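You operate a simulated robot arm through the tools that you are given. There is no shell and no other tool.

You are at the controls of a simulated robot arm. One attempt, no reset.

JOB
The caged wheel is overfilled: let it down to the card's figure and open the lid.
Fine: air off and line bled first; the lid opens last.

It is judged by the outcome, as a careful person would: the job done as asked, and still so three seconds after it is handed in. It fails if anything else is knocked over, pushed out of place, dropped, spilled or broken. Lids that push on must go on centred and level and be pressed home; caps that screw on are set level and turned clockwise until they are tight.

ROBOT AND FRAMES
A 7-joint arm with a two-finger parallel gripper, fixed in place. Base frame: the origin is at the foot of the arm, x ahead of it, y to its left, z up. Readings come in mm, rad, newtons and seconds.
With the tool pointing down near the work surface it reaches from about 360 to 780 mm from the base axis. Its first joint turns from -2.496 to 2.496 rad. Payload 3 kg.
Tool frame: the origin (TCP) lies between the finger pads and is the grasp point; the fingertips stand 30 mm ahead of it; z points along the fingers, y is the line along which they close. Largest opening 110 mm; finger width 20, thickness 10; the body of the gripper, 48 by 112 mm, starts 55 mm behind the TCP.
Orientation is that of the tool frame in the base frame, as a unit quaternion [x, y, z, w]. With the fingers straight down and closing along the base's y, the tool's x points along the base's -x, its y along +y and its z along -z.

CONTROLS
- The arm moves only by the tool apply_moves. Its argument "motion" is a list that holds one entry, the list of rows, each a list of 6 numbers: the shift along the tool's x, y, z in units of 400 mm (1.0 is 400 mm), then the turn, a rotation vector about the tool's x, y, z in units of 180 degrees (1.0 is 180 degrees). In form: [[[x, y, z, rx, ry, rz], ...]]. A call has 1 to 20 rows; each row is the pose to reach, as a shift and turn from the pose commanded when the call began, along the tool's axes at that moment. "grip" is the closure, from 0 (fully open) to 1 (shut), set as the call begins (left out, the last holds). A call with a number of a shift or a turn outside -1 to 1 is refused whole. A row lasts 0.2 s, in which the tool goes at most 50 mm and 0.15 rad; a call with a longer step from one row to the next is refused whole, and so is a gripper value outside its range. A pose out of reach is approached as far as the arm can. The call stops where the force on the tool passes 40 N (or 10 N more than at its start, if that is more) or the arm is blocked; 0.2 s more then pass. Each finger travels about 153 mm/s and halts on what it meets, pressing with about 37 N; the grip force reading is that of the motor and also rises with nothing between the fingers. The clock runs only during rows and for 0.2 s after the last one: add rows that repeat a pose to give the fingers time. The reply holds the time, the measured pose of the TCP, the force on the tool along the base axes, the opening and the grip force, in the units named above and with some noise, with the torque about the TCP (base axes, N m) and any sound that the robot's microphone picked up.
- Cameras (640 x 400 px; columns grow to the right, rows downward): "scene" is fixed at [400.5, -650.7, 1558.6]; the picture's right is [0.99, -0.11, 0.00], its down [-0.06, -0.57, -0.82] and it looks along [0.09, 0.82, -0.57] (base axes); focal length 324 px, centre (320, 200). "wrist" rides on the gripper at [72, 17, -103] in the tool frame; the picture's right is [-0.23, 0.97, 0.00], its down [-0.76, -0.18, -0.62] and it looks along [-0.61, -0.14, 0.78] (tool axes); focal length 222 px, centre (320, 200). There is no depth. A picture from a camera that has moved, and an enlarged one, comes with that camera's place and axes in the base frame and with its lens.
- grab_frame(camera): a new picture of that camera. It takes no simulated time.
- lift_body(by): slides the trunk up (or, below 0, down) by that many mm; the arm rides with it, the base frame stays. It gives what a move gives, with no picture.
- enlarge(camera, box): a new picture of the part [left, top, right, bottom] of that camera's present view, enlarged. It takes no simulated time.
- close_job(): hands the job in; it is judged then, once.

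Nothing tells you positions but the pictures and the camera data. Unless the task says otherwise, let go and move clear before handing in.

The tools are called after "Request:" as name(argument=value, ...) on one line, values as JSON. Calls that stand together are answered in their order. apply_moves: Moves the arm, as the interface text tells. Its arguments: {"type":"object","properties":{"motion":{"type":"array","items":{"type":"array","items":{"type":"array","items":{"type":"number"}}}},"grip":{"type":"number"}},"required":["motion"]} The other tools are called the same way: lift_body (by) slides the trunk up or down; grab_frame (camera) takes a picture; enlarge (camera, box) takes an enlarged picture of a part of a camera's view; close_job () hands the job in.

At the start:

```text
t: 0.0
eef_pos: [522.0, -209.9, 1345.0]
ee_rot: [-0.001, 1.0, 0.0, 0.0]
contact_force: [-0.7, 0.7, -0.1]
ft_torque: [0.02, -0.01, 0.02]
width: 110.1
gripper_force: 0.1
trunk travel left (down, up): [-425.0, 65.0]
```

scene: 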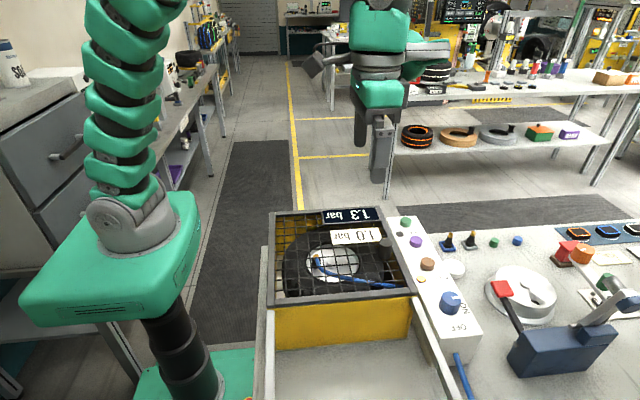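
wrist: 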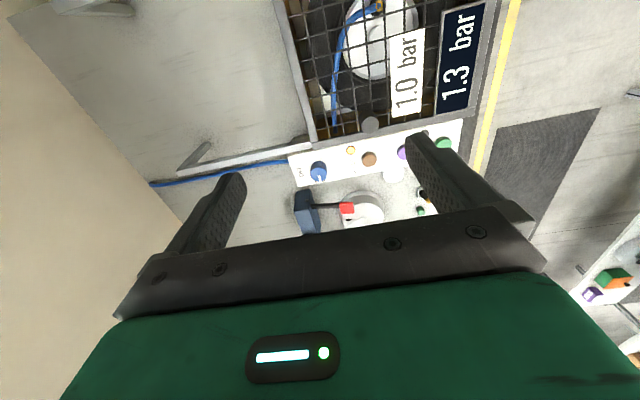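

I see a cage with a wheel inside, a display at 1.3 bar, a card at 1.0 bar, and a control panel with buttons and a blue knob to the right. I'll look closer before moving.

Request:
enlarge(camera="scene", box=[250, 190, 490, 340])

Request:
enlarge(camera="scene", box=[380, 200, 640, 400])

Request:
enlarge(camera="wrist", box=[260, 0, 500, 230])

Request:
enlarge(camera="scene", box=[380, 210, 480, 400])

```text
2.67 times, centred on (370, 265) of scene
camera zoom: at [400.5, -650.7, 1558.6], right [0.99, -0.11, 0.0], down [-0.06, -0.57, -0.82], along [0.09, 0.82, -0.57], focal length 864 px, centre (187, 27)
```

zoom: 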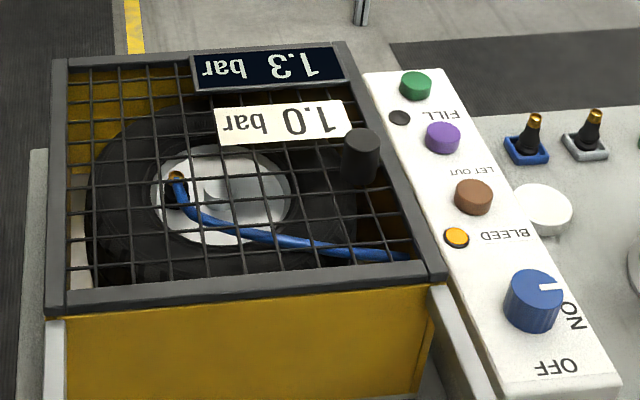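

```text
2.00 times, centred on (510, 300) of scene
camera zoom: at [400.5, -650.7, 1558.6], right [0.99, -0.11, 0.0], down [-0.06, -0.57, -0.82], along [0.09, 0.82, -0.57], focal length 648 px, centre (-60, 0)
```

zoom: 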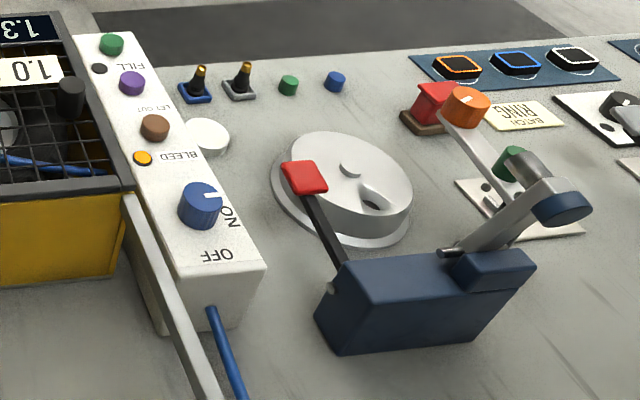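

```text
1.74 times, centred on (380, 115) of wrist
camera zoom: at [449.5, -190.2, 1448.3], right [0.23, 0.97, 0.0], down [0.76, -0.18, 0.62], along [0.61, -0.14, -0.78], focal length 386 px, centre (216, 348)
```

zoom: 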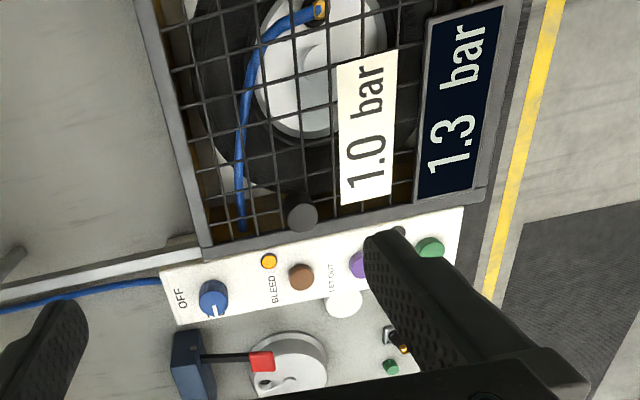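

```text
2.11 times, centred on (430, 305) of scene
camera zoom: at [400.5, -650.7, 1558.6], right [0.99, -0.11, 0.0], down [-0.06, -0.57, -0.82], along [0.09, 0.82, -0.57], focal length 682 px, centre (88, -21)
```

zoom: 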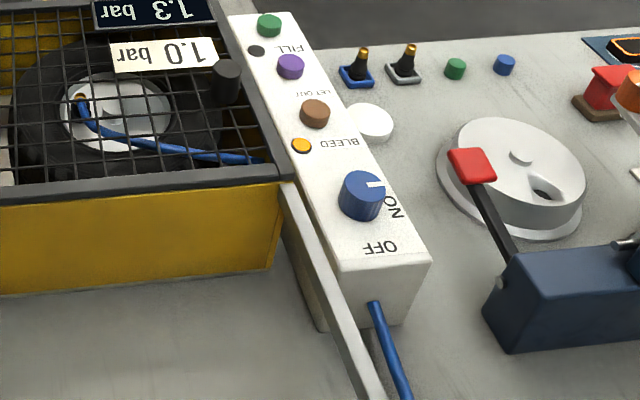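

The panel runs along y at about x=710; from the reader's side the labels are FILL, LET OUT, BLEED, and the blue knob is ON/OFF. I'll zoom further on the labels, lamps and rails.

Request:
enlarge(camera="scene", box=[385, 210, 455, 290])

Request:
enlarge(camera="wrist", box=[280, 110, 420, 200])

Request:
enlarge(camera="scene", box=[240, 200, 330, 400])

Request:
enlarge(camera="scene", box=[360, 205, 440, 300])

Request:
enlarge(camera="wrist", box=[140, 0, 400, 220])

```text
5.00 times, centred on (420, 250) of scene
camera zoom: at [400.5, -650.7, 1558.6], right [0.99, -0.11, 0.0], down [-0.06, -0.57, -0.82], along [0.09, 0.82, -0.57], focal length 1619 px, centre (-180, -50)
```

zoom: 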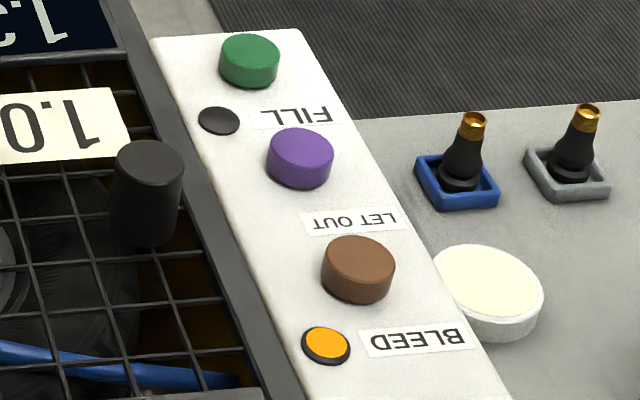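

```text
4.44 times, centred on (350, 155) of wrist
camera zoom: at [449.5, -190.2, 1448.3], right [0.23, 0.97, 0.0], down [0.76, -0.18, 0.62], along [0.61, -0.14, -0.78], focal length 987 px, centre (187, 400)
```

zoom: 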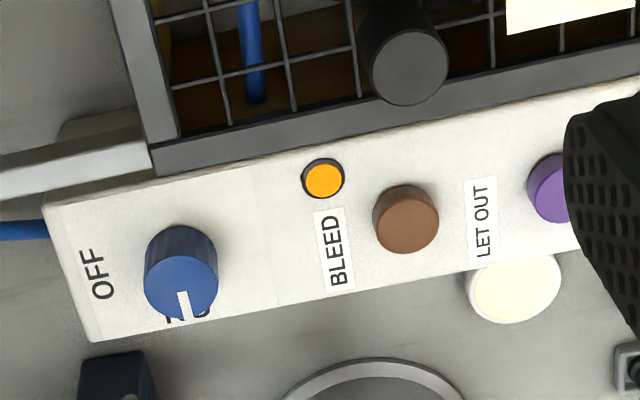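

```text
2.00 times, centred on (285, 300) of scene
camera zoom: at [400.5, -650.7, 1558.6], right [0.99, -0.11, 0.0], down [-0.06, -0.57, -0.82], along [0.09, 0.82, -0.57], focal length 648 px, centre (390, 0)
```

zoom: 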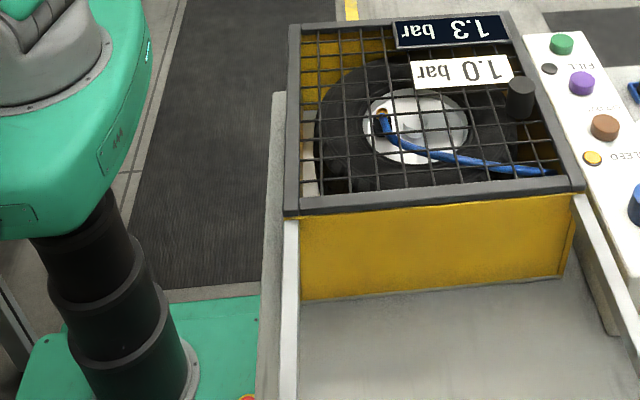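

```text
4.21 times, centred on (400, 252) of scene
camera zoom: at [400.5, -650.7, 1558.6], right [0.99, -0.11, 0.0], down [-0.06, -0.57, -0.82], along [0.09, 0.82, -0.57], focal length 1364 px, centre (-17, -21)
```

zoom: 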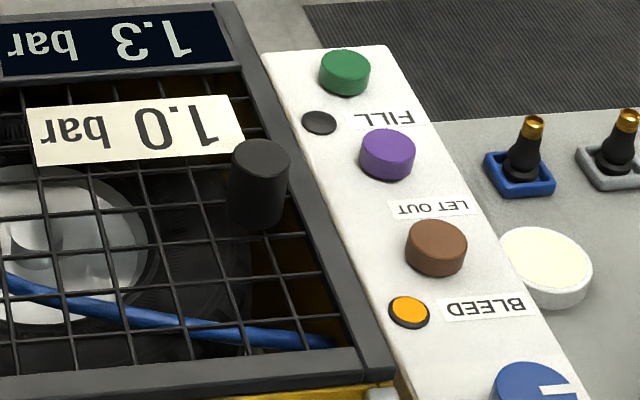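

```text
1.82 times, centred on (270, 110) of wrist
camera zoom: at [449.5, -190.2, 1448.3], right [0.23, 0.97, 0.0], down [0.76, -0.18, 0.62], along [0.61, -0.14, -0.78], focal length 404 px, centre (411, 364)
```

zoom: 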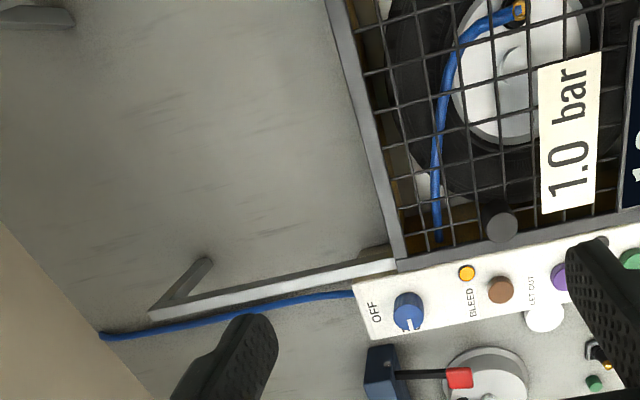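

The pairing looks clear: each label sits on the −y side of its button, so green=FILL, purple=LET OUT and brown=BLEED, and the knob at about (711,−255,1009) points to ON (+x) with OFF at −y. The lid sits on rails that run toward −y and has a black handle post. I'll move above the knob first.

Request:
apply_moves(motion=[[[-0.08, -0.02, 0, 0, 0, 0], [-0.18, -0.04, 0, 0, 0, 0], [-0.28, -0.06, 0, 0, 0, 0], [-0.38, -0.09, 0, 0, 0, 0], [-0.4725, -0.1125, 0, 0, 0, 0], [-0.4725, -0.1125, 0, 0, 0, 0]]], grip=0.3)

Request:
lift_body(by=-150)

Request:
grab_frame(camera="wrist")

Request:
grab_frame(camera="scene")

```text
t: 1.4
eef_pos: [633.2, -216.1, 1314.7]
ee_rot: [-0.001, 1.0, 0.001, -0.001]
contact_force: [0.3, -0.8, 0.0]
ft_torque: [0.07, 0.04, 0.0]
width: 77.2
gripper_force: 0.1
out of reach, approached as far as the arm can: row 3, 4, 5, 6
trunk travel left (down, up): [-425.0, 65.0]
```

```text
t: 3.1
eef_pos: [634.1, -215.5, 1165.9]
ee_rot: [0.0, 1.0, 0.0, 0.0]
contact_force: [0.2, 0.4, 0.2]
ft_torque: [0.01, 0.03, 0.01]
width: 76.8
gripper_force: 0.0
trunk travel left (down, up): [-275.0, 215.0]
```

```text
taken
camera wrist: at [559.4, -197.2, 1269.0], right [0.23, 0.97, 0.0], down [0.76, -0.18, 0.62], along [0.61, -0.14, -0.78], focal length 222 px, centre (320, 200)
```

wrist: 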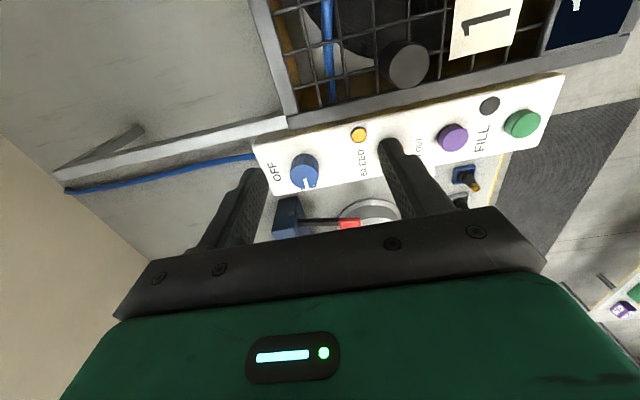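

```text
taken
```

scene: 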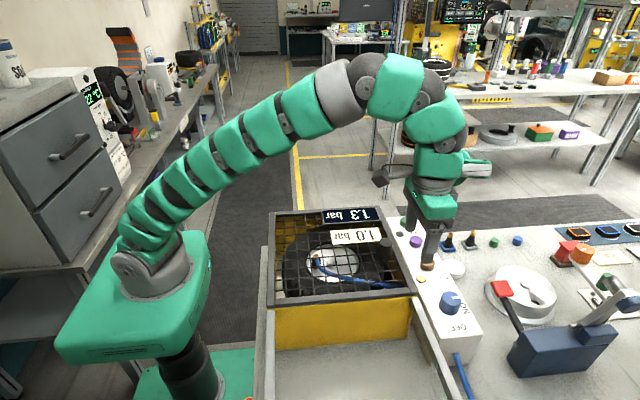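

The arm ran out of reach at that height, so it should reach further once it is lower. I'll test a small move down to see what pose it is commanding.

Request:
apply_moves(motion=[[[0, 0, 0.05, 0, 0, 0], [0, 0, 0.1, 0, 0, 0], [0, 0, 0.1, 0, 0, 0]]])

```text
t: 4.0
eef_pos: [630.9, -216.8, 1126.6]
ee_rot: [-0.001, 1.0, 0.0, 0.0]
contact_force: [0.2, 0.4, 0.1]
ft_torque: [0.04, 0.03, 0.02]
width: 76.9
gripper_force: 0.1
trunk travel left (down, up): [-275.0, 215.0]
```

The commanded pose follows the measured one. Now I'll move out over the knob.

Request:
apply_moves(motion=[[[-0.1, -0.05, 0, 0, 0, 0], [-0.2, -0.095, 0, 0, 0, 0], [-0.2, -0.095, 0, 0, 0, 0]]])

Request:
grab_frame(camera="wrist")

Request:
enlarge(camera="wrist", box=[160, 0, 480, 200])

Request:
enlarge(camera="scene", box=[360, 180, 520, 340])

```text
t: 4.8
eef_pos: [662.8, -230.8, 1128.5]
ee_rot: [0.0, 1.0, 0.0, -0.002]
contact_force: [1.0, 0.8, -0.1]
ft_torque: [0.03, 0.02, 0.02]
width: 77.0
gripper_force: 0.0
out of reach, approached as far as the arm can: row 1, 2, 3
trunk travel left (down, up): [-275.0, 215.0]
```

```text
taken
camera wrist: at [588.9, -212.2, 1230.5], right [0.23, 0.97, 0.0], down [0.76, -0.18, 0.62], along [0.61, -0.14, -0.78], focal length 222 px, centre (320, 200)
```

wrist: 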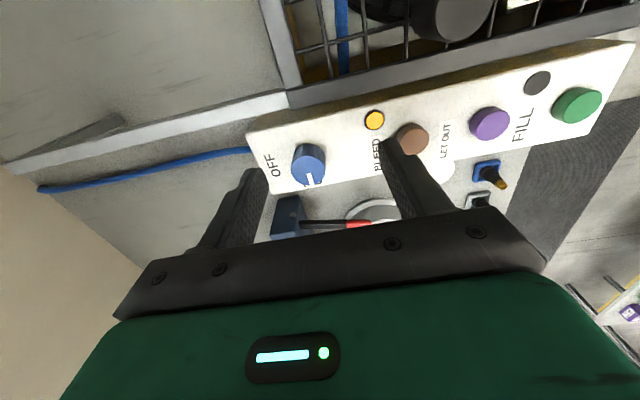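

```text
2.00 times, centred on (320, 100) of wrist
camera zoom: at [588.9, -212.2, 1230.5], right [0.23, 0.97, 0.0], down [0.76, -0.18, 0.62], along [0.61, -0.14, -0.78], focal length 444 px, centre (320, 400)
```

zoom: 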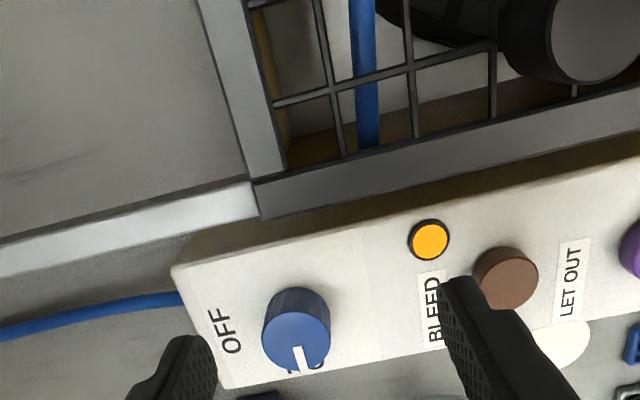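

```text
2.50 times, centred on (440, 260) of scene
camera zoom: at [400.5, -650.7, 1558.6], right [0.99, -0.11, 0.0], down [-0.06, -0.57, -0.82], along [0.09, 0.82, -0.57], focal length 810 px, centre (20, 50)
```

zoom: 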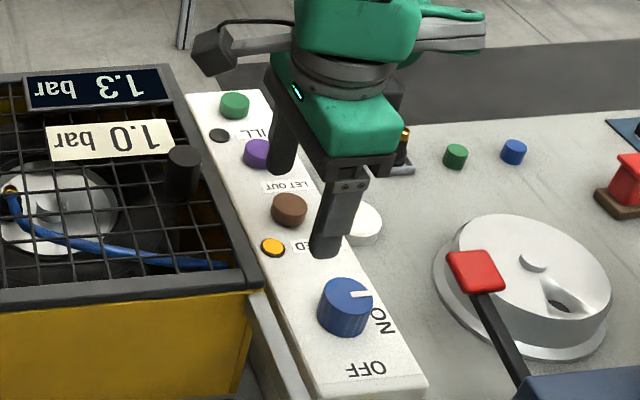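

The knob top is at about (709,−252,1022) and the panel face is near z=988. Reach improves with the trunk up and the hand low, so I'll raise the trunk and then descend.

Request:
lift_body(by=150)

Request:
apply_moves(motion=[[[0, 0, 0.1, 0, 0, 0], [0, 0, 0.2, 0, 0, 0], [0, 0, 0.3, 0, 0, 0], [0, 0, 0.4, 0, 0, 0], [-0.06, -0.025, 0.45, 0, 0, 0], [-0.116, -0.053, 0.45, 0, 0, 0], [-0.116, -0.053, 0.45, 0, 0, 0]]])

Request:
grab_frame(camera="wrist")

```text
t: 6.5
eef_pos: [663.0, -230.3, 1278.0]
ee_rot: [0.001, 1.0, 0.0, 0.0]
contact_force: [1.3, -0.4, 0.4]
ft_torque: [0.02, 0.0, -0.01]
width: 77.0
gripper_force: 0.0
trunk travel left (down, up): [-425.0, 65.0]
```

```text
t: 8.1
eef_pos: [708.2, -252.4, 1096.5]
ee_rot: [0.0, 1.0, 0.0, -0.001]
contact_force: [0.9, -0.1, 0.7]
ft_torque: [-0.04, -0.02, -0.02]
width: 77.1
gripper_force: 0.1
trunk travel left (down, up): [-425.0, 65.0]
```

```text
taken
camera wrist: at [635.4, -233.8, 1199.0], right [0.23, 0.97, 0.0], down [0.76, -0.18, 0.62], along [0.61, -0.14, -0.78], focal length 222 px, centre (320, 200)
```

wrist: 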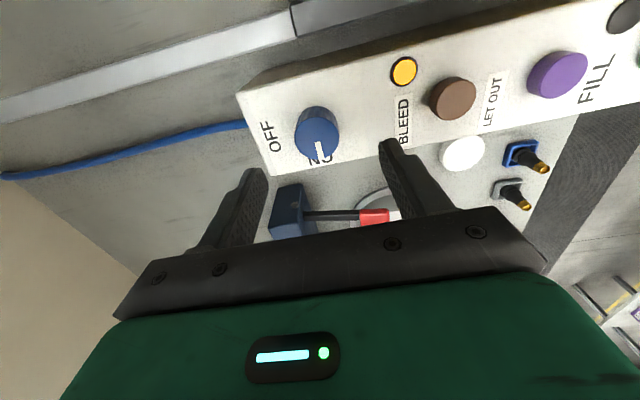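

I'm above the knob. I'll take a zoom to refine the knob and button positions.

Request:
enlarge(camera="wrist", box=[230, 20, 430, 180])

Request:
enlarge(camera="wrist", box=[380, 0, 640, 200])

Request:
enlarge(camera="scene", box=[360, 180, 520, 340])

```text
2.50 times, centred on (330, 100) of wrist
camera zoom: at [635.4, -233.8, 1199.0], right [0.23, 0.97, 0.0], down [0.76, -0.18, 0.62], along [0.61, -0.14, -0.78], focal length 555 px, centre (295, 450)
```

zoom: 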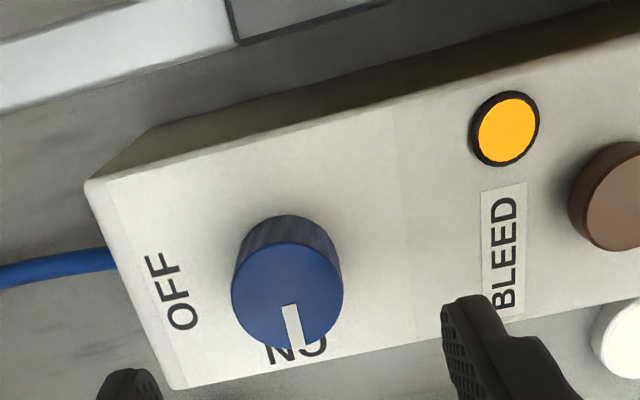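

```text
2.00 times, centred on (510, 100) of wrist
camera zoom: at [635.4, -233.8, 1199.0], right [0.23, 0.97, 0.0], down [0.76, -0.18, 0.62], along [0.61, -0.14, -0.78], focal length 444 px, centre (-60, 400)
```

zoom: 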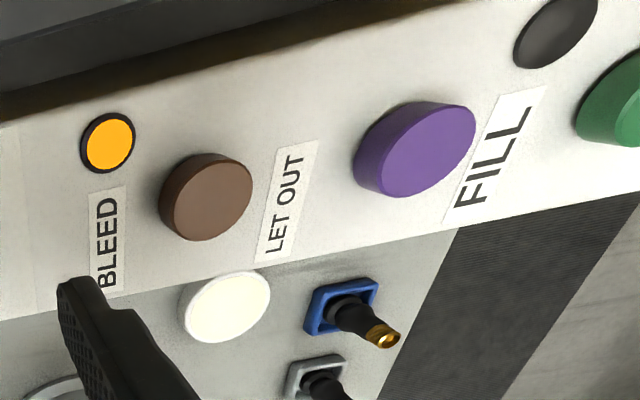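

```text
2.50 times, centred on (440, 260) of scene
camera zoom: at [400.5, -650.7, 1558.6], right [0.99, -0.11, 0.0], down [-0.06, -0.57, -0.82], along [0.09, 0.82, -0.57], focal length 810 px, centre (20, 50)
```

zoom: 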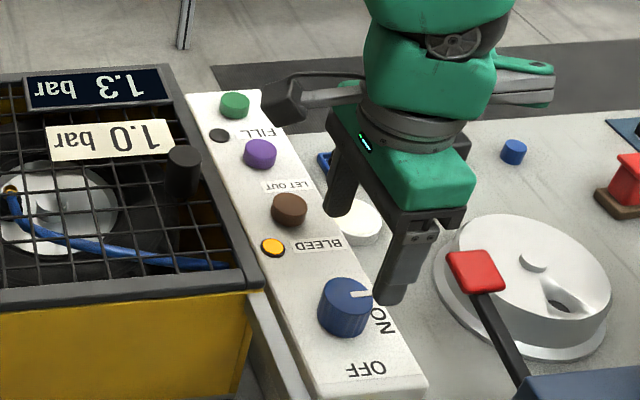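

The knob centre is at about (710,−253). I'll pre-rotate −45° and descend around it.

Request:
apply_moves(motion=[[[-0.003, -0.002, 0, 0, 0, -0.045], [-0.003, -0.002, 0, 0, 0, -0.09], [-0.003, -0.002, 0, 0, 0, -0.135], [-0.003, -0.002, 0, 0, 0, -0.18], [-0.003, -0.002, 0, 0, 0, -0.22], [-0.003, -0.002, 0, 0, 0, -0.25], [-0.003, -0.002, 0, 0, 0, -0.25]]])

Request:
apply_moves(motion=[[[0, 0, 0.04, 0, 0, 0], [0, 0, 0.08, 0, 0, 0], [0, 0, 0.12, 0, 0, 0], [0, 0, 0.15, 0, 0, 0], [0, 0, 0.178, 0, 0, 0], [0, 0, 0.178, 0, 0, 0]]])

Request:
grab_frame(camera="wrist")

Request:
enlarge(camera="scene", box=[360, 180, 520, 340])

```text
t: 9.7
eef_pos: [708.2, -252.3, 1097.4]
ee_rot: [-0.383, 0.924, 0.001, 0.0]
contact_force: [1.1, 0.5, -0.5]
ft_torque: [-0.01, 0.01, -0.02]
width: 77.0
gripper_force: 0.0
trunk travel left (down, up): [-425.0, 65.0]
```

```text
t: 11.1
eef_pos: [708.9, -252.7, 1028.0]
ee_rot: [-0.383, 0.924, 0.0, 0.0]
contact_force: [1.1, 0.1, -0.1]
ft_torque: [0.0, 0.0, 0.01]
width: 76.8
gripper_force: 0.0
trunk travel left (down, up): [-425.0, 65.0]
```

```text
taken
camera wrist: at [644.5, -290.0, 1130.5], right [-0.53, 0.85, 0.0], down [0.66, 0.41, 0.62], along [0.53, 0.33, -0.78], focal length 222 px, centre (320, 200)
```

wrist: 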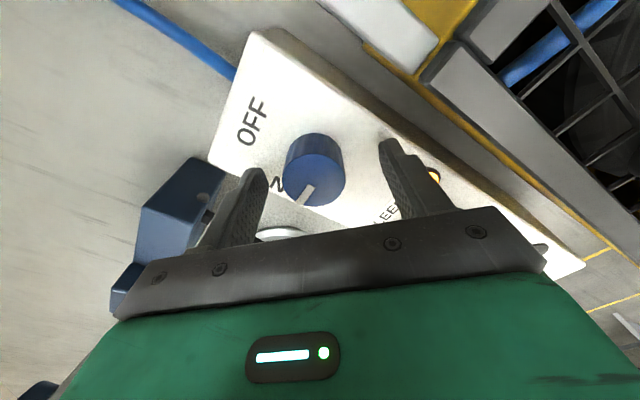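

```text
2.50 times, centred on (440, 260) of scene
camera zoom: at [400.5, -650.7, 1558.6], right [0.99, -0.11, 0.0], down [-0.06, -0.57, -0.82], along [0.09, 0.82, -0.57], focal length 810 px, centre (20, 50)
```

zoom: 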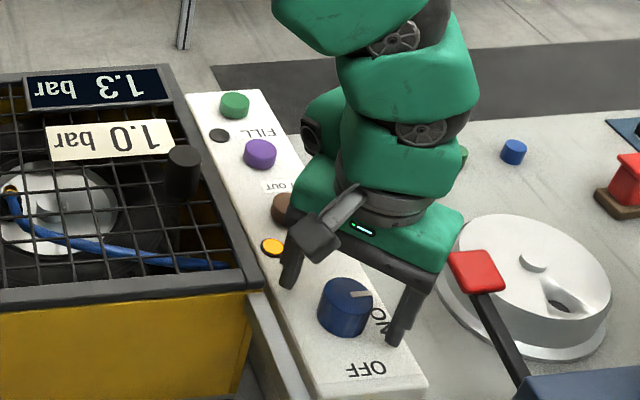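

The fingers straddle the knob and it is centred between them. I'll close on it.

Request:
apply_moves(motion=[[[0, 0, 0, 0, 0, 0], [0, 0, 0, 0, 0, 0], [0, 0, 0, 0, 0, 0]]], grip=0.75)

```text
t: 11.9
eef_pos: [709.2, -254.3, 1026.8]
ee_rot: [-0.383, 0.924, -0.001, 0.001]
contact_force: [26.7, -23.6, 3.0]
ft_torque: [-0.56, -0.48, 0.02]
width: 37.6
gripper_force: 45.3
trunk travel left (down, up): [-425.0, 65.0]
```

The grip is slightly off-centre, with about 36 N of side load. I'll shift a little to relax that before turning.

Request:
apply_moves(motion=[[[0, -0.003, 0, 0, 0, 0], [0, -0.003, 0, 0, 0, 0]]])

```text
t: 12.5
eef_pos: [709.8, -254.7, 1027.3]
ee_rot: [-0.382, 0.924, 0.0, 0.0]
contact_force: [29.2, -29.6, 11.8]
ft_torque: [-0.35, -0.49, 0.04]
width: 37.5
gripper_force: 45.0
trunk travel left (down, up): [-425.0, 65.0]
```

The load went up, so I'll shift the other way.

Request:
apply_moves(motion=[[[0, 0.006, 0, 0, 0, 0], [0, 0.006, 0, 0, 0, 0]]])

```text
t: 12.9
eef_pos: [710.8, -255.0, 1028.2]
ee_rot: [-0.382, 0.924, -0.003, 0.001]
contact_force: [18.2, -11.2, -12.8]
ft_torque: [0.16, -0.27, -0.02]
width: 37.7
gripper_force: 44.9
trunk travel left (down, up): [-425.0, 65.0]
stopped in row 2: the force on the tool passed its limit at 55 N (the readings are from after the stop); the commanded pose is now the measured one
```

The load has relaxed and the commanded pose is now the measured one. I'll start turning clockwise toward OFF.

Request:
apply_moves(motion=[[[0, 0, 0, 0, 0, 0.03], [0, 0, 0, 0, 0, 0.06], [0, 0, 0, 0, 0, 0.09], [0, 0, 0, 0, 0, 0.12]]])

Request:
enlarge(camera="scene", box=[360, 180, 520, 340])

```text
t: 13.9
eef_pos: [709.5, -254.2, 1028.0]
ee_rot: [-0.201, 0.98, -0.001, 0.001]
contact_force: [22.4, -16.2, -19.8]
ft_torque: [0.14, 0.12, 0.0]
width: 37.9
gripper_force: 45.2
trunk travel left (down, up): [-425.0, 65.0]
```

```text
2.50 times, centred on (440, 260) of scene
camera zoom: at [400.5, -650.7, 1558.6], right [0.99, -0.11, 0.0], down [-0.06, -0.57, -0.82], along [0.09, 0.82, -0.57], focal length 810 px, centre (20, 50)
```

zoom: 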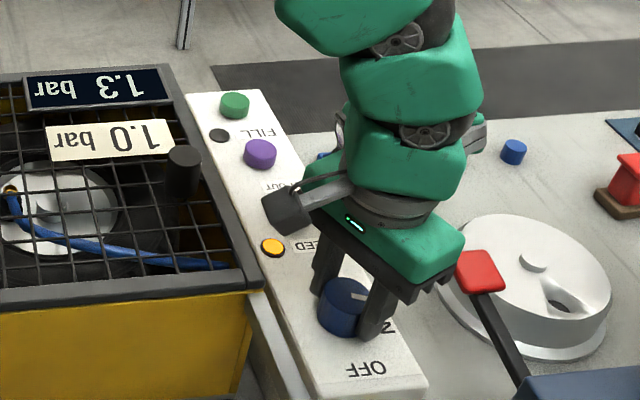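

Request:
enlarge(camera="scene", box=[430, 275, 480, 325])

Request:
enlarge(camera="wrist", box=[220, 100, 420, 230])

```text
8.00 times, centred on (455, 300) of scene
camera zoom: at [400.5, -650.7, 1558.6], right [0.99, -0.11, 0.0], down [-0.06, -0.57, -0.82], along [0.09, 0.82, -0.57], focal length 2591 px, centre (-760, -600)
```

zoom: 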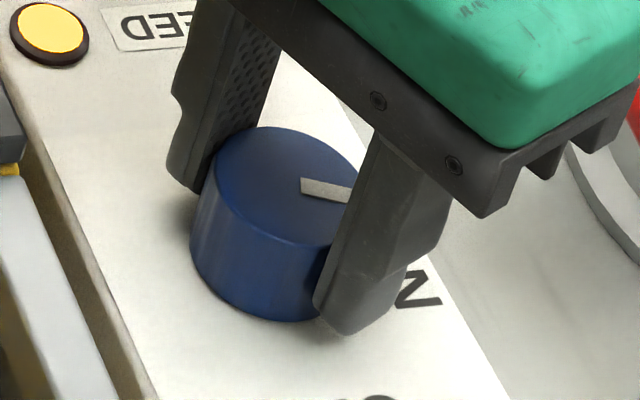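

```text
3.08 times, centred on (320, 165) of wrist
camera zoom: at [636.3, -266.4, 1130.4], right [-0.18, 0.98, 0.0], down [0.77, 0.14, 0.62], along [0.61, 0.11, -0.78], focal length 684 px, centre (320, 308)
```

zoom: 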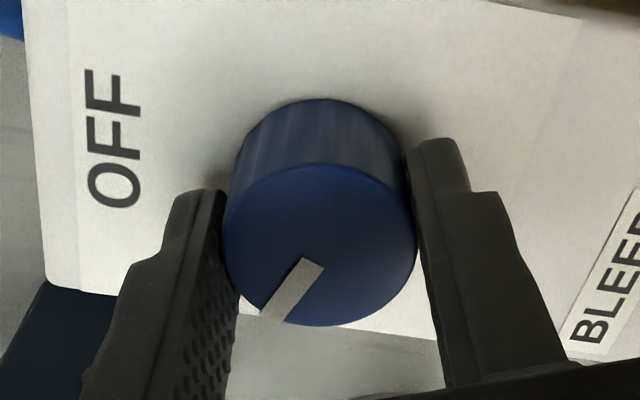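

The knob is turning, now about 20° off ON. I'll continue to OFF.

Request:
apply_moves(motion=[[[0, 0, 0, 0, 0, 0.035], [0, 0, 0, 0, 0, 0.07], [0, 0, 0, 0, 0, 0.105], [0, 0, 0, 0, 0, 0.14], [0, 0, 0, 0, 0, 0.175], [0, 0, 0, 0, 0, 0.21], [0, 0, 0, 0, 0, 0.245], [0, 0, 0, 0, 0, 0.28], [0, 0, 0, 0, 0, 0.315], [0, 0, 0, 0, 0, 0.35], [0, 0, 0, 0, 0, 0.375]]])

Request:
enlarge(camera="scene", box=[430, 275, 480, 325])

Request:
enlarge(camera="wrist", box=[220, 100, 420, 230])

```text
t: 16.3
eef_pos: [709.8, -254.1, 1027.2]
ee_rot: [0.377, 0.926, 0.0, 0.002]
contact_force: [16.9, -21.9, -15.8]
ft_torque: [-0.29, -0.56, 0.34]
width: 37.4
gripper_force: 45.4
trunk travel left (down, up): [-425.0, 65.0]
```

```text
8.00 times, centred on (455, 300) of scene
camera zoom: at [400.5, -650.7, 1558.6], right [0.99, -0.11, 0.0], down [-0.06, -0.57, -0.82], along [0.09, 0.82, -0.57], focal length 2591 px, centre (-760, -600)
```

zoom: 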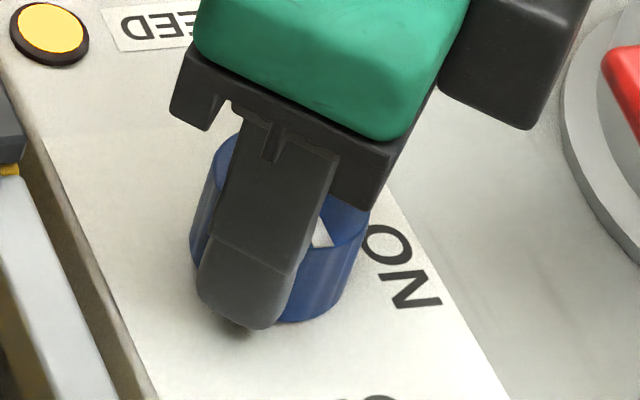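

```text
3.08 times, centred on (320, 165) of wrist
camera zoom: at [668.8, -190.6, 1130.5], right [0.84, 0.54, 0.0], down [0.42, -0.66, 0.63], along [0.34, -0.53, -0.78], focal length 684 px, centre (320, 308)
```

zoom: 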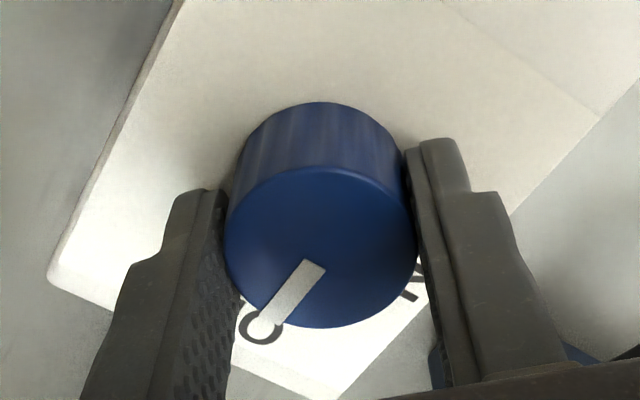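

The pointer is now aimed at −y (OFF), with a torque rise that suggests the stop. I'll release, rise and check.

Request:
apply_moves(motion=[[[0, 0, 0, 0, 0, 0], [0, 0, 0, 0, 0, 0], [0, 0, -0.05, 0, 0, 0], [0, 0, -0.12, 0, 0, 0], [0, 0, -0.18, 0, 0, 0], [0, 0, -0.18, 0, 0, 0]]], grip=0.3)

Request:
enlarge(camera="scene", box=[360, 180, 520, 340])

Request:
grab_frame(camera="wrist")

```text
t: 17.7
eef_pos: [707.7, -251.5, 1102.4]
ee_rot: [0.376, 0.927, 0.0, 0.005]
contact_force: [-0.2, -0.1, 0.5]
ft_torque: [-0.01, -0.01, -0.01]
width: 76.7
gripper_force: 0.0
trunk travel left (down, up): [-425.0, 65.0]
```

```text
2.50 times, centred on (440, 260) of scene
camera zoom: at [400.5, -650.7, 1558.6], right [0.99, -0.11, 0.0], down [-0.06, -0.57, -0.82], along [0.09, 0.82, -0.57], focal length 810 px, centre (20, 50)
```

zoom: 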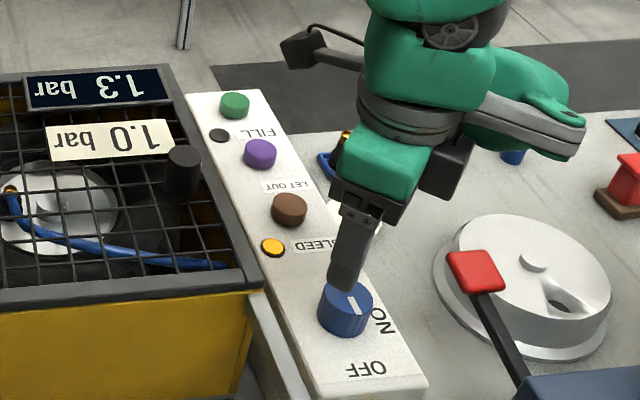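

```text
taken
camera wrist: at [666.5, -187.4, 1205.1], right [0.84, 0.54, 0.0], down [0.42, -0.66, 0.63], along [0.34, -0.53, -0.78], focal length 222 px, centre (320, 200)
```

wrist: 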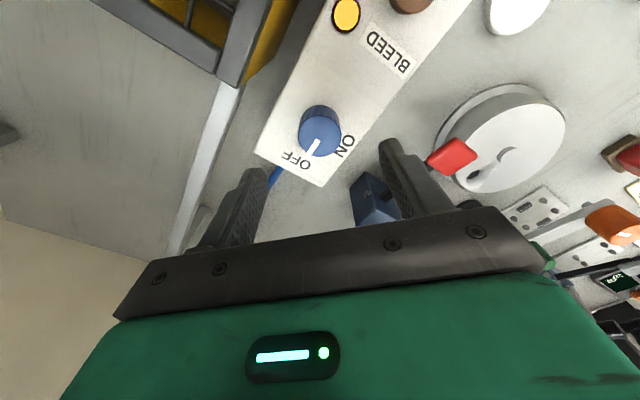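

The knob points to OFF. Next I'll press BLEED (brown, about (711,−136)), so I'll straighten the hand, close the fingers and move above it.

Request:
apply_moves(motion=[[[0, 0, 0, 0, 0, -0.045], [0, 0, 0, 0, 0, -0.09], [0, 0, 0, 0, 0, -0.135], [0, 0, 0, 0, 0, -0.18], [0, 0, 0, 0, 0, -0.22], [0, 0, 0, 0, 0, -0.2455], [0, 0, 0, 0, 0, -0.2455]]], grip=1.0)

Request:
apply_moves(motion=[[[0, 0.08, 0, 0, 0, 0], [-0.003, 0.16, 0, 0, 0, 0], [-0.006, 0.24, 0, 0, 0, 0], [-0.006, 0.289, 0.04, 0, 0, 0], [-0.006, 0.289, 0.1, 0, 0, 0], [-0.006, 0.289, 0.1, 0, 0, 0]]])

Request:
grab_frame(camera="wrist")

Request:
enlarge(camera="scene", box=[360, 180, 520, 340])

```text
t: 19.3
eef_pos: [708.1, -252.6, 1100.9]
ee_rot: [0.0, 1.0, -0.001, 0.001]
contact_force: [0.1, 0.6, 0.0]
ft_torque: [-0.03, -0.01, 0.01]
width: 0.0
gripper_force: 36.9
trunk travel left (down, up): [-425.0, 65.0]
```

```text
t: 20.7
eef_pos: [712.2, -136.5, 1064.0]
ee_rot: [-0.001, 1.0, -0.001, 0.002]
contact_force: [0.3, 0.0, 0.3]
ft_torque: [0.03, 0.02, 0.02]
width: 0.0
gripper_force: 37.1
trunk travel left (down, up): [-425.0, 65.0]
```

```text
taken
camera wrist: at [638.4, -117.2, 1165.4], right [0.23, 0.97, 0.0], down [0.76, -0.17, 0.63], along [0.61, -0.14, -0.78], focal length 222 px, centre (320, 200)
```

wrist: 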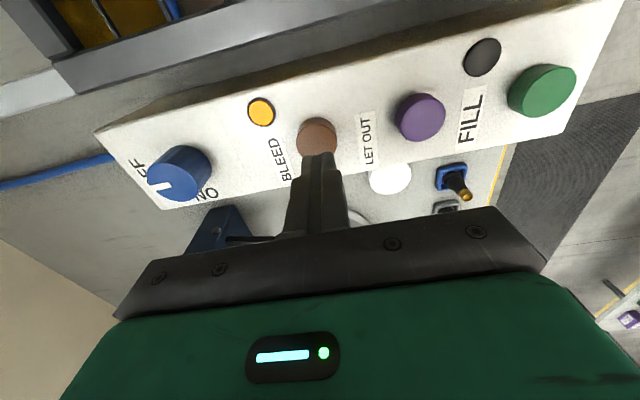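

```text
2.50 times, centred on (440, 260) of scene
camera zoom: at [400.5, -650.7, 1558.6], right [0.99, -0.11, 0.0], down [-0.06, -0.57, -0.82], along [0.09, 0.82, -0.57], focal length 810 px, centre (20, 50)
```

zoom: 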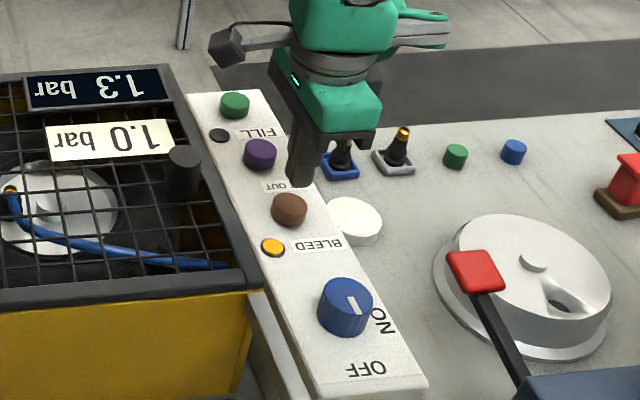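

Closed fingers are above the brown button. I'll descend to just above it and check the alignment.

Request:
apply_moves(motion=[[[0.008, 0.003, 0.03, 0, 0, 0], [0.008, 0.003, 0.055, 0, 0, 0], [0.008, 0.003, 0.055, 0, 0, 0]]])

Request:
enlarge(camera="wrist", box=[220, 60, 420, 200])

Request:
enlarge(camera="scene", box=[400, 220, 460, 290])

```text
t: 21.5
eef_pos: [709.1, -136.4, 1039.6]
ee_rot: [0.0, 1.0, -0.002, 0.002]
contact_force: [-0.3, 0.3, 0.2]
ft_torque: [-0.01, 0.01, 0.01]
width: 0.0
gripper_force: 37.4
trunk travel left (down, up): [-425.0, 65.0]
```

```text
2.86 times, centred on (320, 130) of wrist
camera zoom: at [634.8, -117.9, 1141.6], right [0.23, 0.97, 0.0], down [0.76, -0.17, 0.63], along [0.61, -0.14, -0.78], focal length 635 px, centre (320, 400)
```

zoom: 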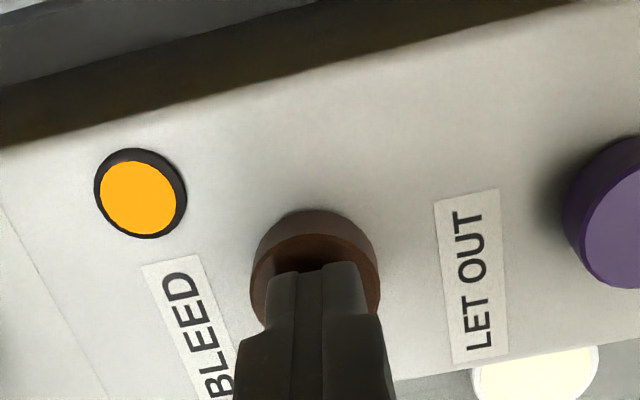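

```text
5.71 times, centred on (430, 255) of scene
camera zoom: at [400.5, -650.7, 1558.6], right [0.99, -0.11, 0.0], down [-0.06, -0.57, -0.82], along [0.09, 0.82, -0.57], focal length 1851 px, centre (-309, -114)
```

zoom: 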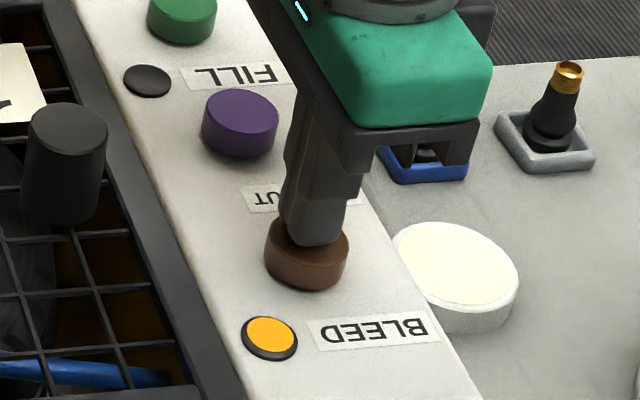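

It is well centred. I'll press down in small steps and hold.

Request:
apply_moves(motion=[[[0, 0, 0.01, 0, 0, 0], [0, 0, 0.02, 0, 0, 0], [0, 0, 0.02, 0, 0, 0]]])

Request:
enlarge(camera="scene", box=[310, 200, 460, 290])

```text
t: 22.3
eef_pos: [706.9, -134.6, 1030.7]
ee_rot: [0.0, 1.0, -0.002, 0.003]
contact_force: [0.9, -0.9, 3.1]
ft_torque: [0.0, 0.01, 0.02]
width: 0.1
gripper_force: 37.1
trunk travel left (down, up): [-425.0, 65.0]
heard: click
```

```text
4.27 times, centred on (385, 245) of scene
camera zoom: at [400.5, -650.7, 1558.6], right [0.99, -0.11, 0.0], down [-0.06, -0.57, -0.82], along [0.09, 0.82, -0.57], focal length 1382 px, centre (43, 8)
```

zoom: 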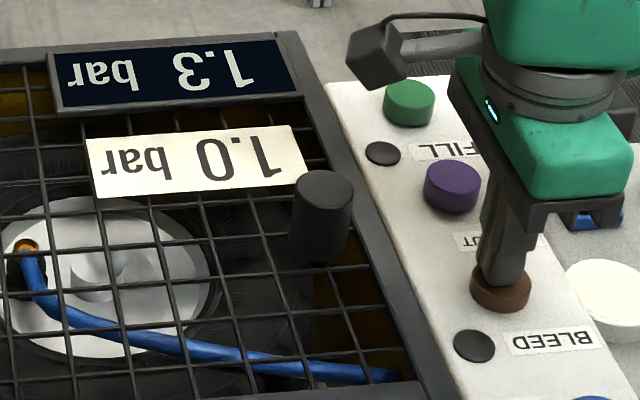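

There was a click and the amber lamp went out; the display still reads 1.3. I'll rise and check that the lamp stays out.

Request:
apply_moves(motion=[[[0, 0, -0.02, 0, 0, 0], [0, 0, -0.05, 0, 0, 0], [0, 0, -0.05, 0, 0, 0]]])

Request:
enlarge(camera="scene", box=[310, 200, 460, 290])

Request:
enlarge(camera="wrist", box=[220, 60, 420, 200])

```text
t: 23.1
eef_pos: [706.2, -136.4, 1050.6]
ee_rot: [-0.001, 1.0, -0.003, 0.001]
contact_force: [0.3, 0.1, 0.0]
ft_torque: [-0.01, 0.0, -0.02]
width: 0.0
gripper_force: 36.9
trunk travel left (down, up): [-425.0, 65.0]
```

```text
4.27 times, centred on (385, 245) of scene
camera zoom: at [400.5, -650.7, 1558.6], right [0.99, -0.11, 0.0], down [-0.06, -0.57, -0.82], along [0.09, 0.82, -0.57], focal length 1382 px, centre (43, 8)
```

zoom: 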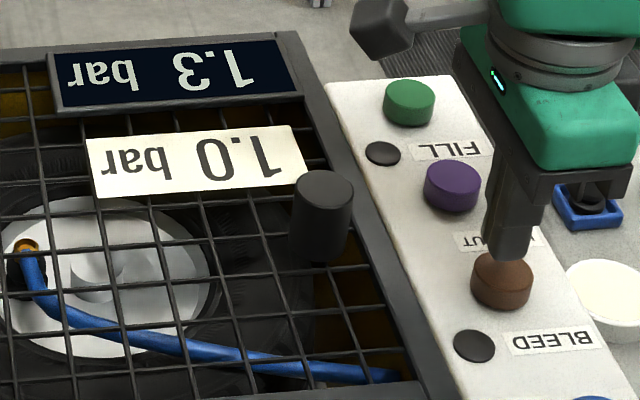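

```text
2.86 times, centred on (320, 130) of wrist
camera zoom: at [633.2, -117.2, 1152.9], right [0.23, 0.97, 0.0], down [0.76, -0.17, 0.63], along [0.61, -0.14, -0.78], focal length 635 px, centre (320, 400)
```

zoom: 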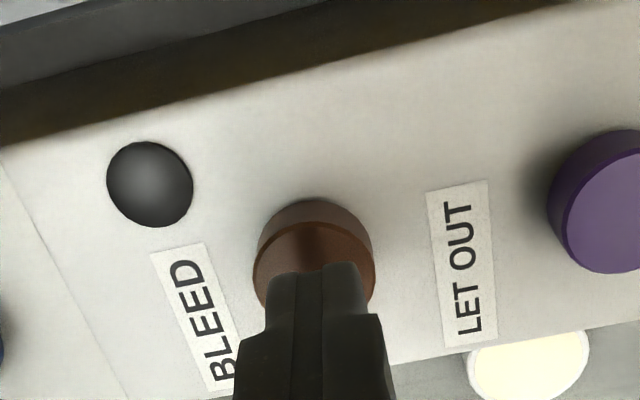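

The line is bled. Next I'll go over the LET OUT button (purple, about (710,−59)).

Request:
apply_moves(motion=[[[-0.003, 0.08, 0, 0, 0, 0], [-0.006, 0.15, 0, 0, 0, 0], [-0.008, 0.193, 0, 0, 0, 0], [-0.008, 0.193, 0.015, 0, 0, 0], [-0.008, 0.193, 0.025, 0, 0, 0], [-0.008, 0.193, 0.025, 0, 0, 0]]])

Request:
enlarge(camera="scene", box=[310, 200, 460, 290])

Request:
enlarge(camera="wrist", box=[220, 60, 420, 200])

```text
t: 24.5
eef_pos: [710.4, -58.1, 1041.1]
ee_rot: [0.0, 1.0, -0.002, 0.002]
contact_force: [-0.1, 0.1, -0.5]
ft_torque: [-0.01, 0.02, -0.01]
width: 0.2
gripper_force: 37.1
trunk travel left (down, up): [-425.0, 65.0]
```

```text
4.27 times, centred on (385, 245) of scene
camera zoom: at [400.5, -650.7, 1558.6], right [0.99, -0.11, 0.0], down [-0.06, -0.57, -0.82], along [0.09, 0.82, -0.57], focal length 1382 px, centre (43, 8)
```

zoom: 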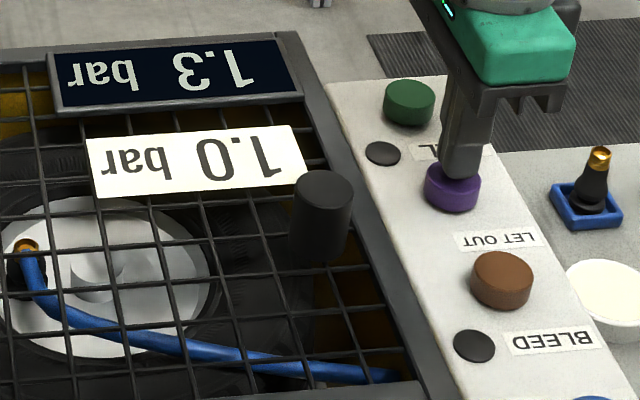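

```text
2.86 times, centred on (320, 130) of wrist
camera zoom: at [637.3, -39.5, 1142.9], right [0.23, 0.97, 0.0], down [0.76, -0.17, 0.63], along [0.61, -0.14, -0.78], focal length 635 px, centre (320, 400)
```

zoom: 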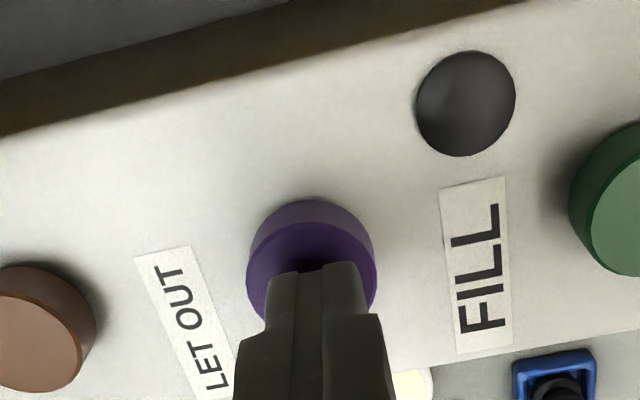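

It is aligned. I'll do one short press of LET OUT and then read the display.

Request:
apply_moves(motion=[[[0, 0, 0.014, 0, 0, 0], [0, 0, 0.026, 0, 0, 0], [0, 0, 0.0, 0, 0, 0], [0, 0, 0.0, 0, 0, 0]]])

Request:
enlarge(camera="scene", box=[310, 200, 460, 290])

```text
t: 25.5
eef_pos: [711.3, -58.3, 1041.6]
ee_rot: [0.0, 1.0, -0.002, 0.003]
contact_force: [-0.5, 0.2, -1.2]
ft_torque: [-0.01, 0.02, 0.01]
width: 0.0
gripper_force: 36.3
trunk travel left (down, up): [-425.0, 65.0]
heard: click
```

```text
4.27 times, centred on (385, 245) of scene
camera zoom: at [400.5, -650.7, 1558.6], right [0.99, -0.11, 0.0], down [-0.06, -0.57, -0.82], along [0.09, 0.82, -0.57], focal length 1382 px, centre (43, 8)
```

zoom: 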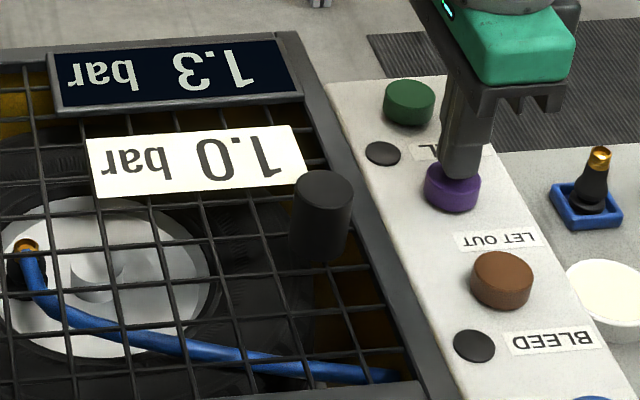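

It clicked but the display still reads 1.3, so the press may have been too short to register. I'll hold slightly longer.

Request:
apply_moves(motion=[[[0, 0, 0.014, 0, 0, 0], [0, 0, 0.026, 0, 0, 0], [0, 0, 0.026, 0, 0, 0], [0, 0, 0.026, 0, 0, 0], [0, 0, 0.0, 0, 0, 0], [0, 0, 0.0, 0, 0, 0]]])

Request:
enlarge(camera="scene", box=[310, 200, 460, 290])

```text
t: 26.9
eef_pos: [709.6, -56.9, 1040.0]
ee_rot: [-0.002, 1.0, -0.002, 0.002]
contact_force: [0.2, -0.2, 0.0]
ft_torque: [-0.01, 0.0, -0.02]
width: 0.0
gripper_force: 37.2
trunk travel left (down, up): [-425.0, 65.0]
heard: click
```

```text
4.27 times, centred on (385, 245) of scene
camera zoom: at [400.5, -650.7, 1558.6], right [0.99, -0.11, 0.0], down [-0.06, -0.57, -0.82], along [0.09, 0.82, -0.57], focal length 1382 px, centre (43, 8)
```

zoom: 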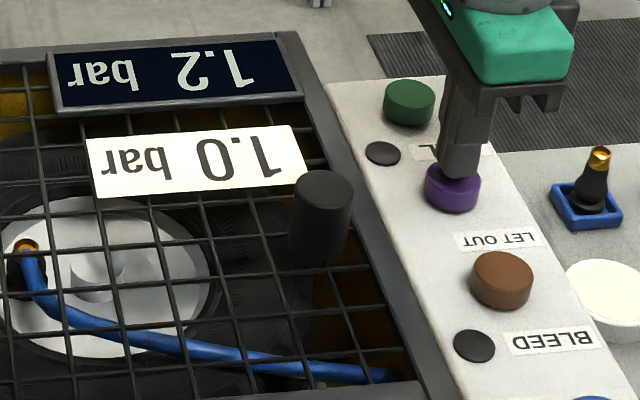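

It is now 1.2, so it vents slowly while held. I'll make another similar press.

Request:
apply_moves(motion=[[[0, 0, 0.014, 0, 0, 0], [0, 0, 0.026, 0, 0, 0], [0, 0, 0.026, 0, 0, 0], [0, 0, 0.0, 0, 0, 0], [0, 0, 0.0, 0, 0, 0]]])

Request:
enlarge(camera="scene", box=[310, 200, 460, 290])

```text
t: 28.1
eef_pos: [711.0, -60.9, 1041.0]
ee_rot: [0.0, 1.0, -0.002, 0.001]
contact_force: [-0.2, 0.9, 0.2]
ft_torque: [0.01, 0.0, -0.03]
width: 0.1
gripper_force: 36.9
trunk travel left (down, up): [-425.0, 65.0]
heard: click
```

```text
4.27 times, centred on (385, 245) of scene
camera zoom: at [400.5, -650.7, 1558.6], right [0.99, -0.11, 0.0], down [-0.06, -0.57, -0.82], along [0.09, 0.82, -0.57], focal length 1382 px, centre (43, 8)
```

zoom: 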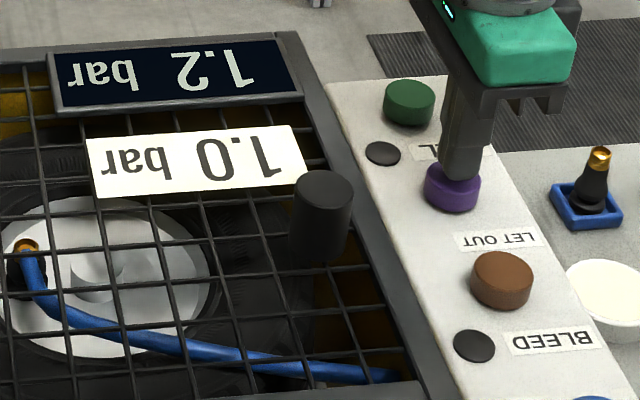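

Request:
apply_moves(motion=[[[0, 0, 0.014, 0, 0, 0], [0, 0, 0.026, 0, 0, 0], [0, 0, 0.026, 0, 0, 0], [0, 0, 0.0, 0, 0, 0], [0, 0, 0.0, 0, 0, 0]]])

Request:
enlarge(camera="scene", box=[310, 200, 460, 290])

```text
t: 29.3
eef_pos: [710.6, -58.9, 1040.9]
ee_rot: [-0.001, 1.0, -0.002, 0.003]
contact_force: [-0.4, 0.0, 0.3]
ft_torque: [-0.02, -0.01, 0.01]
width: 0.0
gripper_force: 37.2
trunk travel left (down, up): [-425.0, 65.0]
heard: click
```

```text
4.27 times, centred on (385, 245) of scene
camera zoom: at [400.5, -650.7, 1558.6], right [0.99, -0.11, 0.0], down [-0.06, -0.57, -0.82], along [0.09, 0.82, -0.57], focal length 1382 px, centre (43, 8)
```

zoom: 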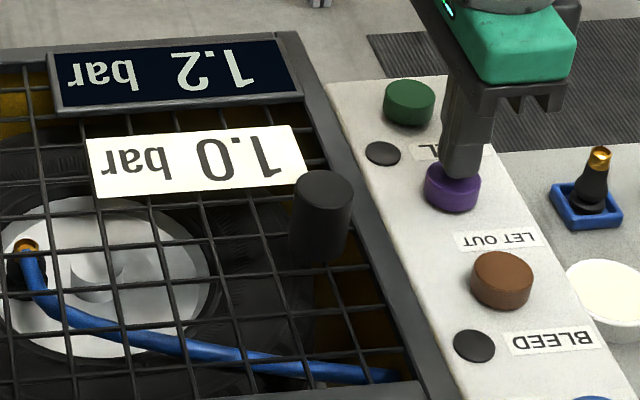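

Request:
apply_moves(motion=[[[0, 0, 0.014, 0, 0, 0], [0, 0, 0.026, 0, 0, 0], [0, 0, 0.026, 0, 0, 0], [0, 0, 0.0, 0, 0, 0], [0, 0, 0.0, 0, 0, 0]]])

Request:
enlarge(camera="scene", box=[310, 200, 460, 290])

```text
t: 30.5
eef_pos: [711.8, -58.5, 1041.9]
ee_rot: [0.0, 1.0, -0.002, 0.003]
contact_force: [-0.1, -0.5, 0.4]
ft_torque: [-0.01, 0.01, -0.01]
width: 0.0
gripper_force: 37.4
trunk travel left (down, up): [-425.0, 65.0]
heard: click
```

```text
4.27 times, centred on (385, 245) of scene
camera zoom: at [400.5, -650.7, 1558.6], right [0.99, -0.11, 0.0], down [-0.06, -0.57, -0.82], along [0.09, 0.82, -0.57], focal length 1382 px, centre (43, 8)
```

zoom: 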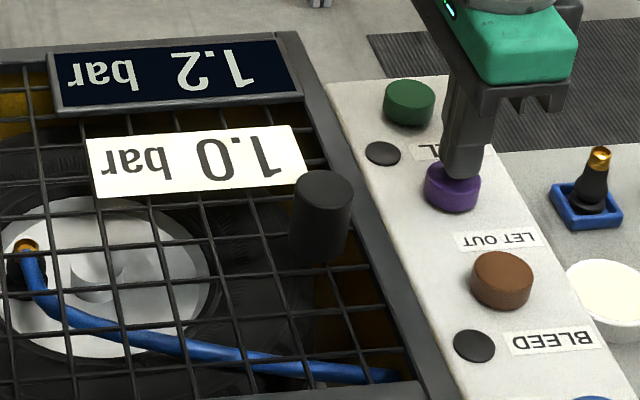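

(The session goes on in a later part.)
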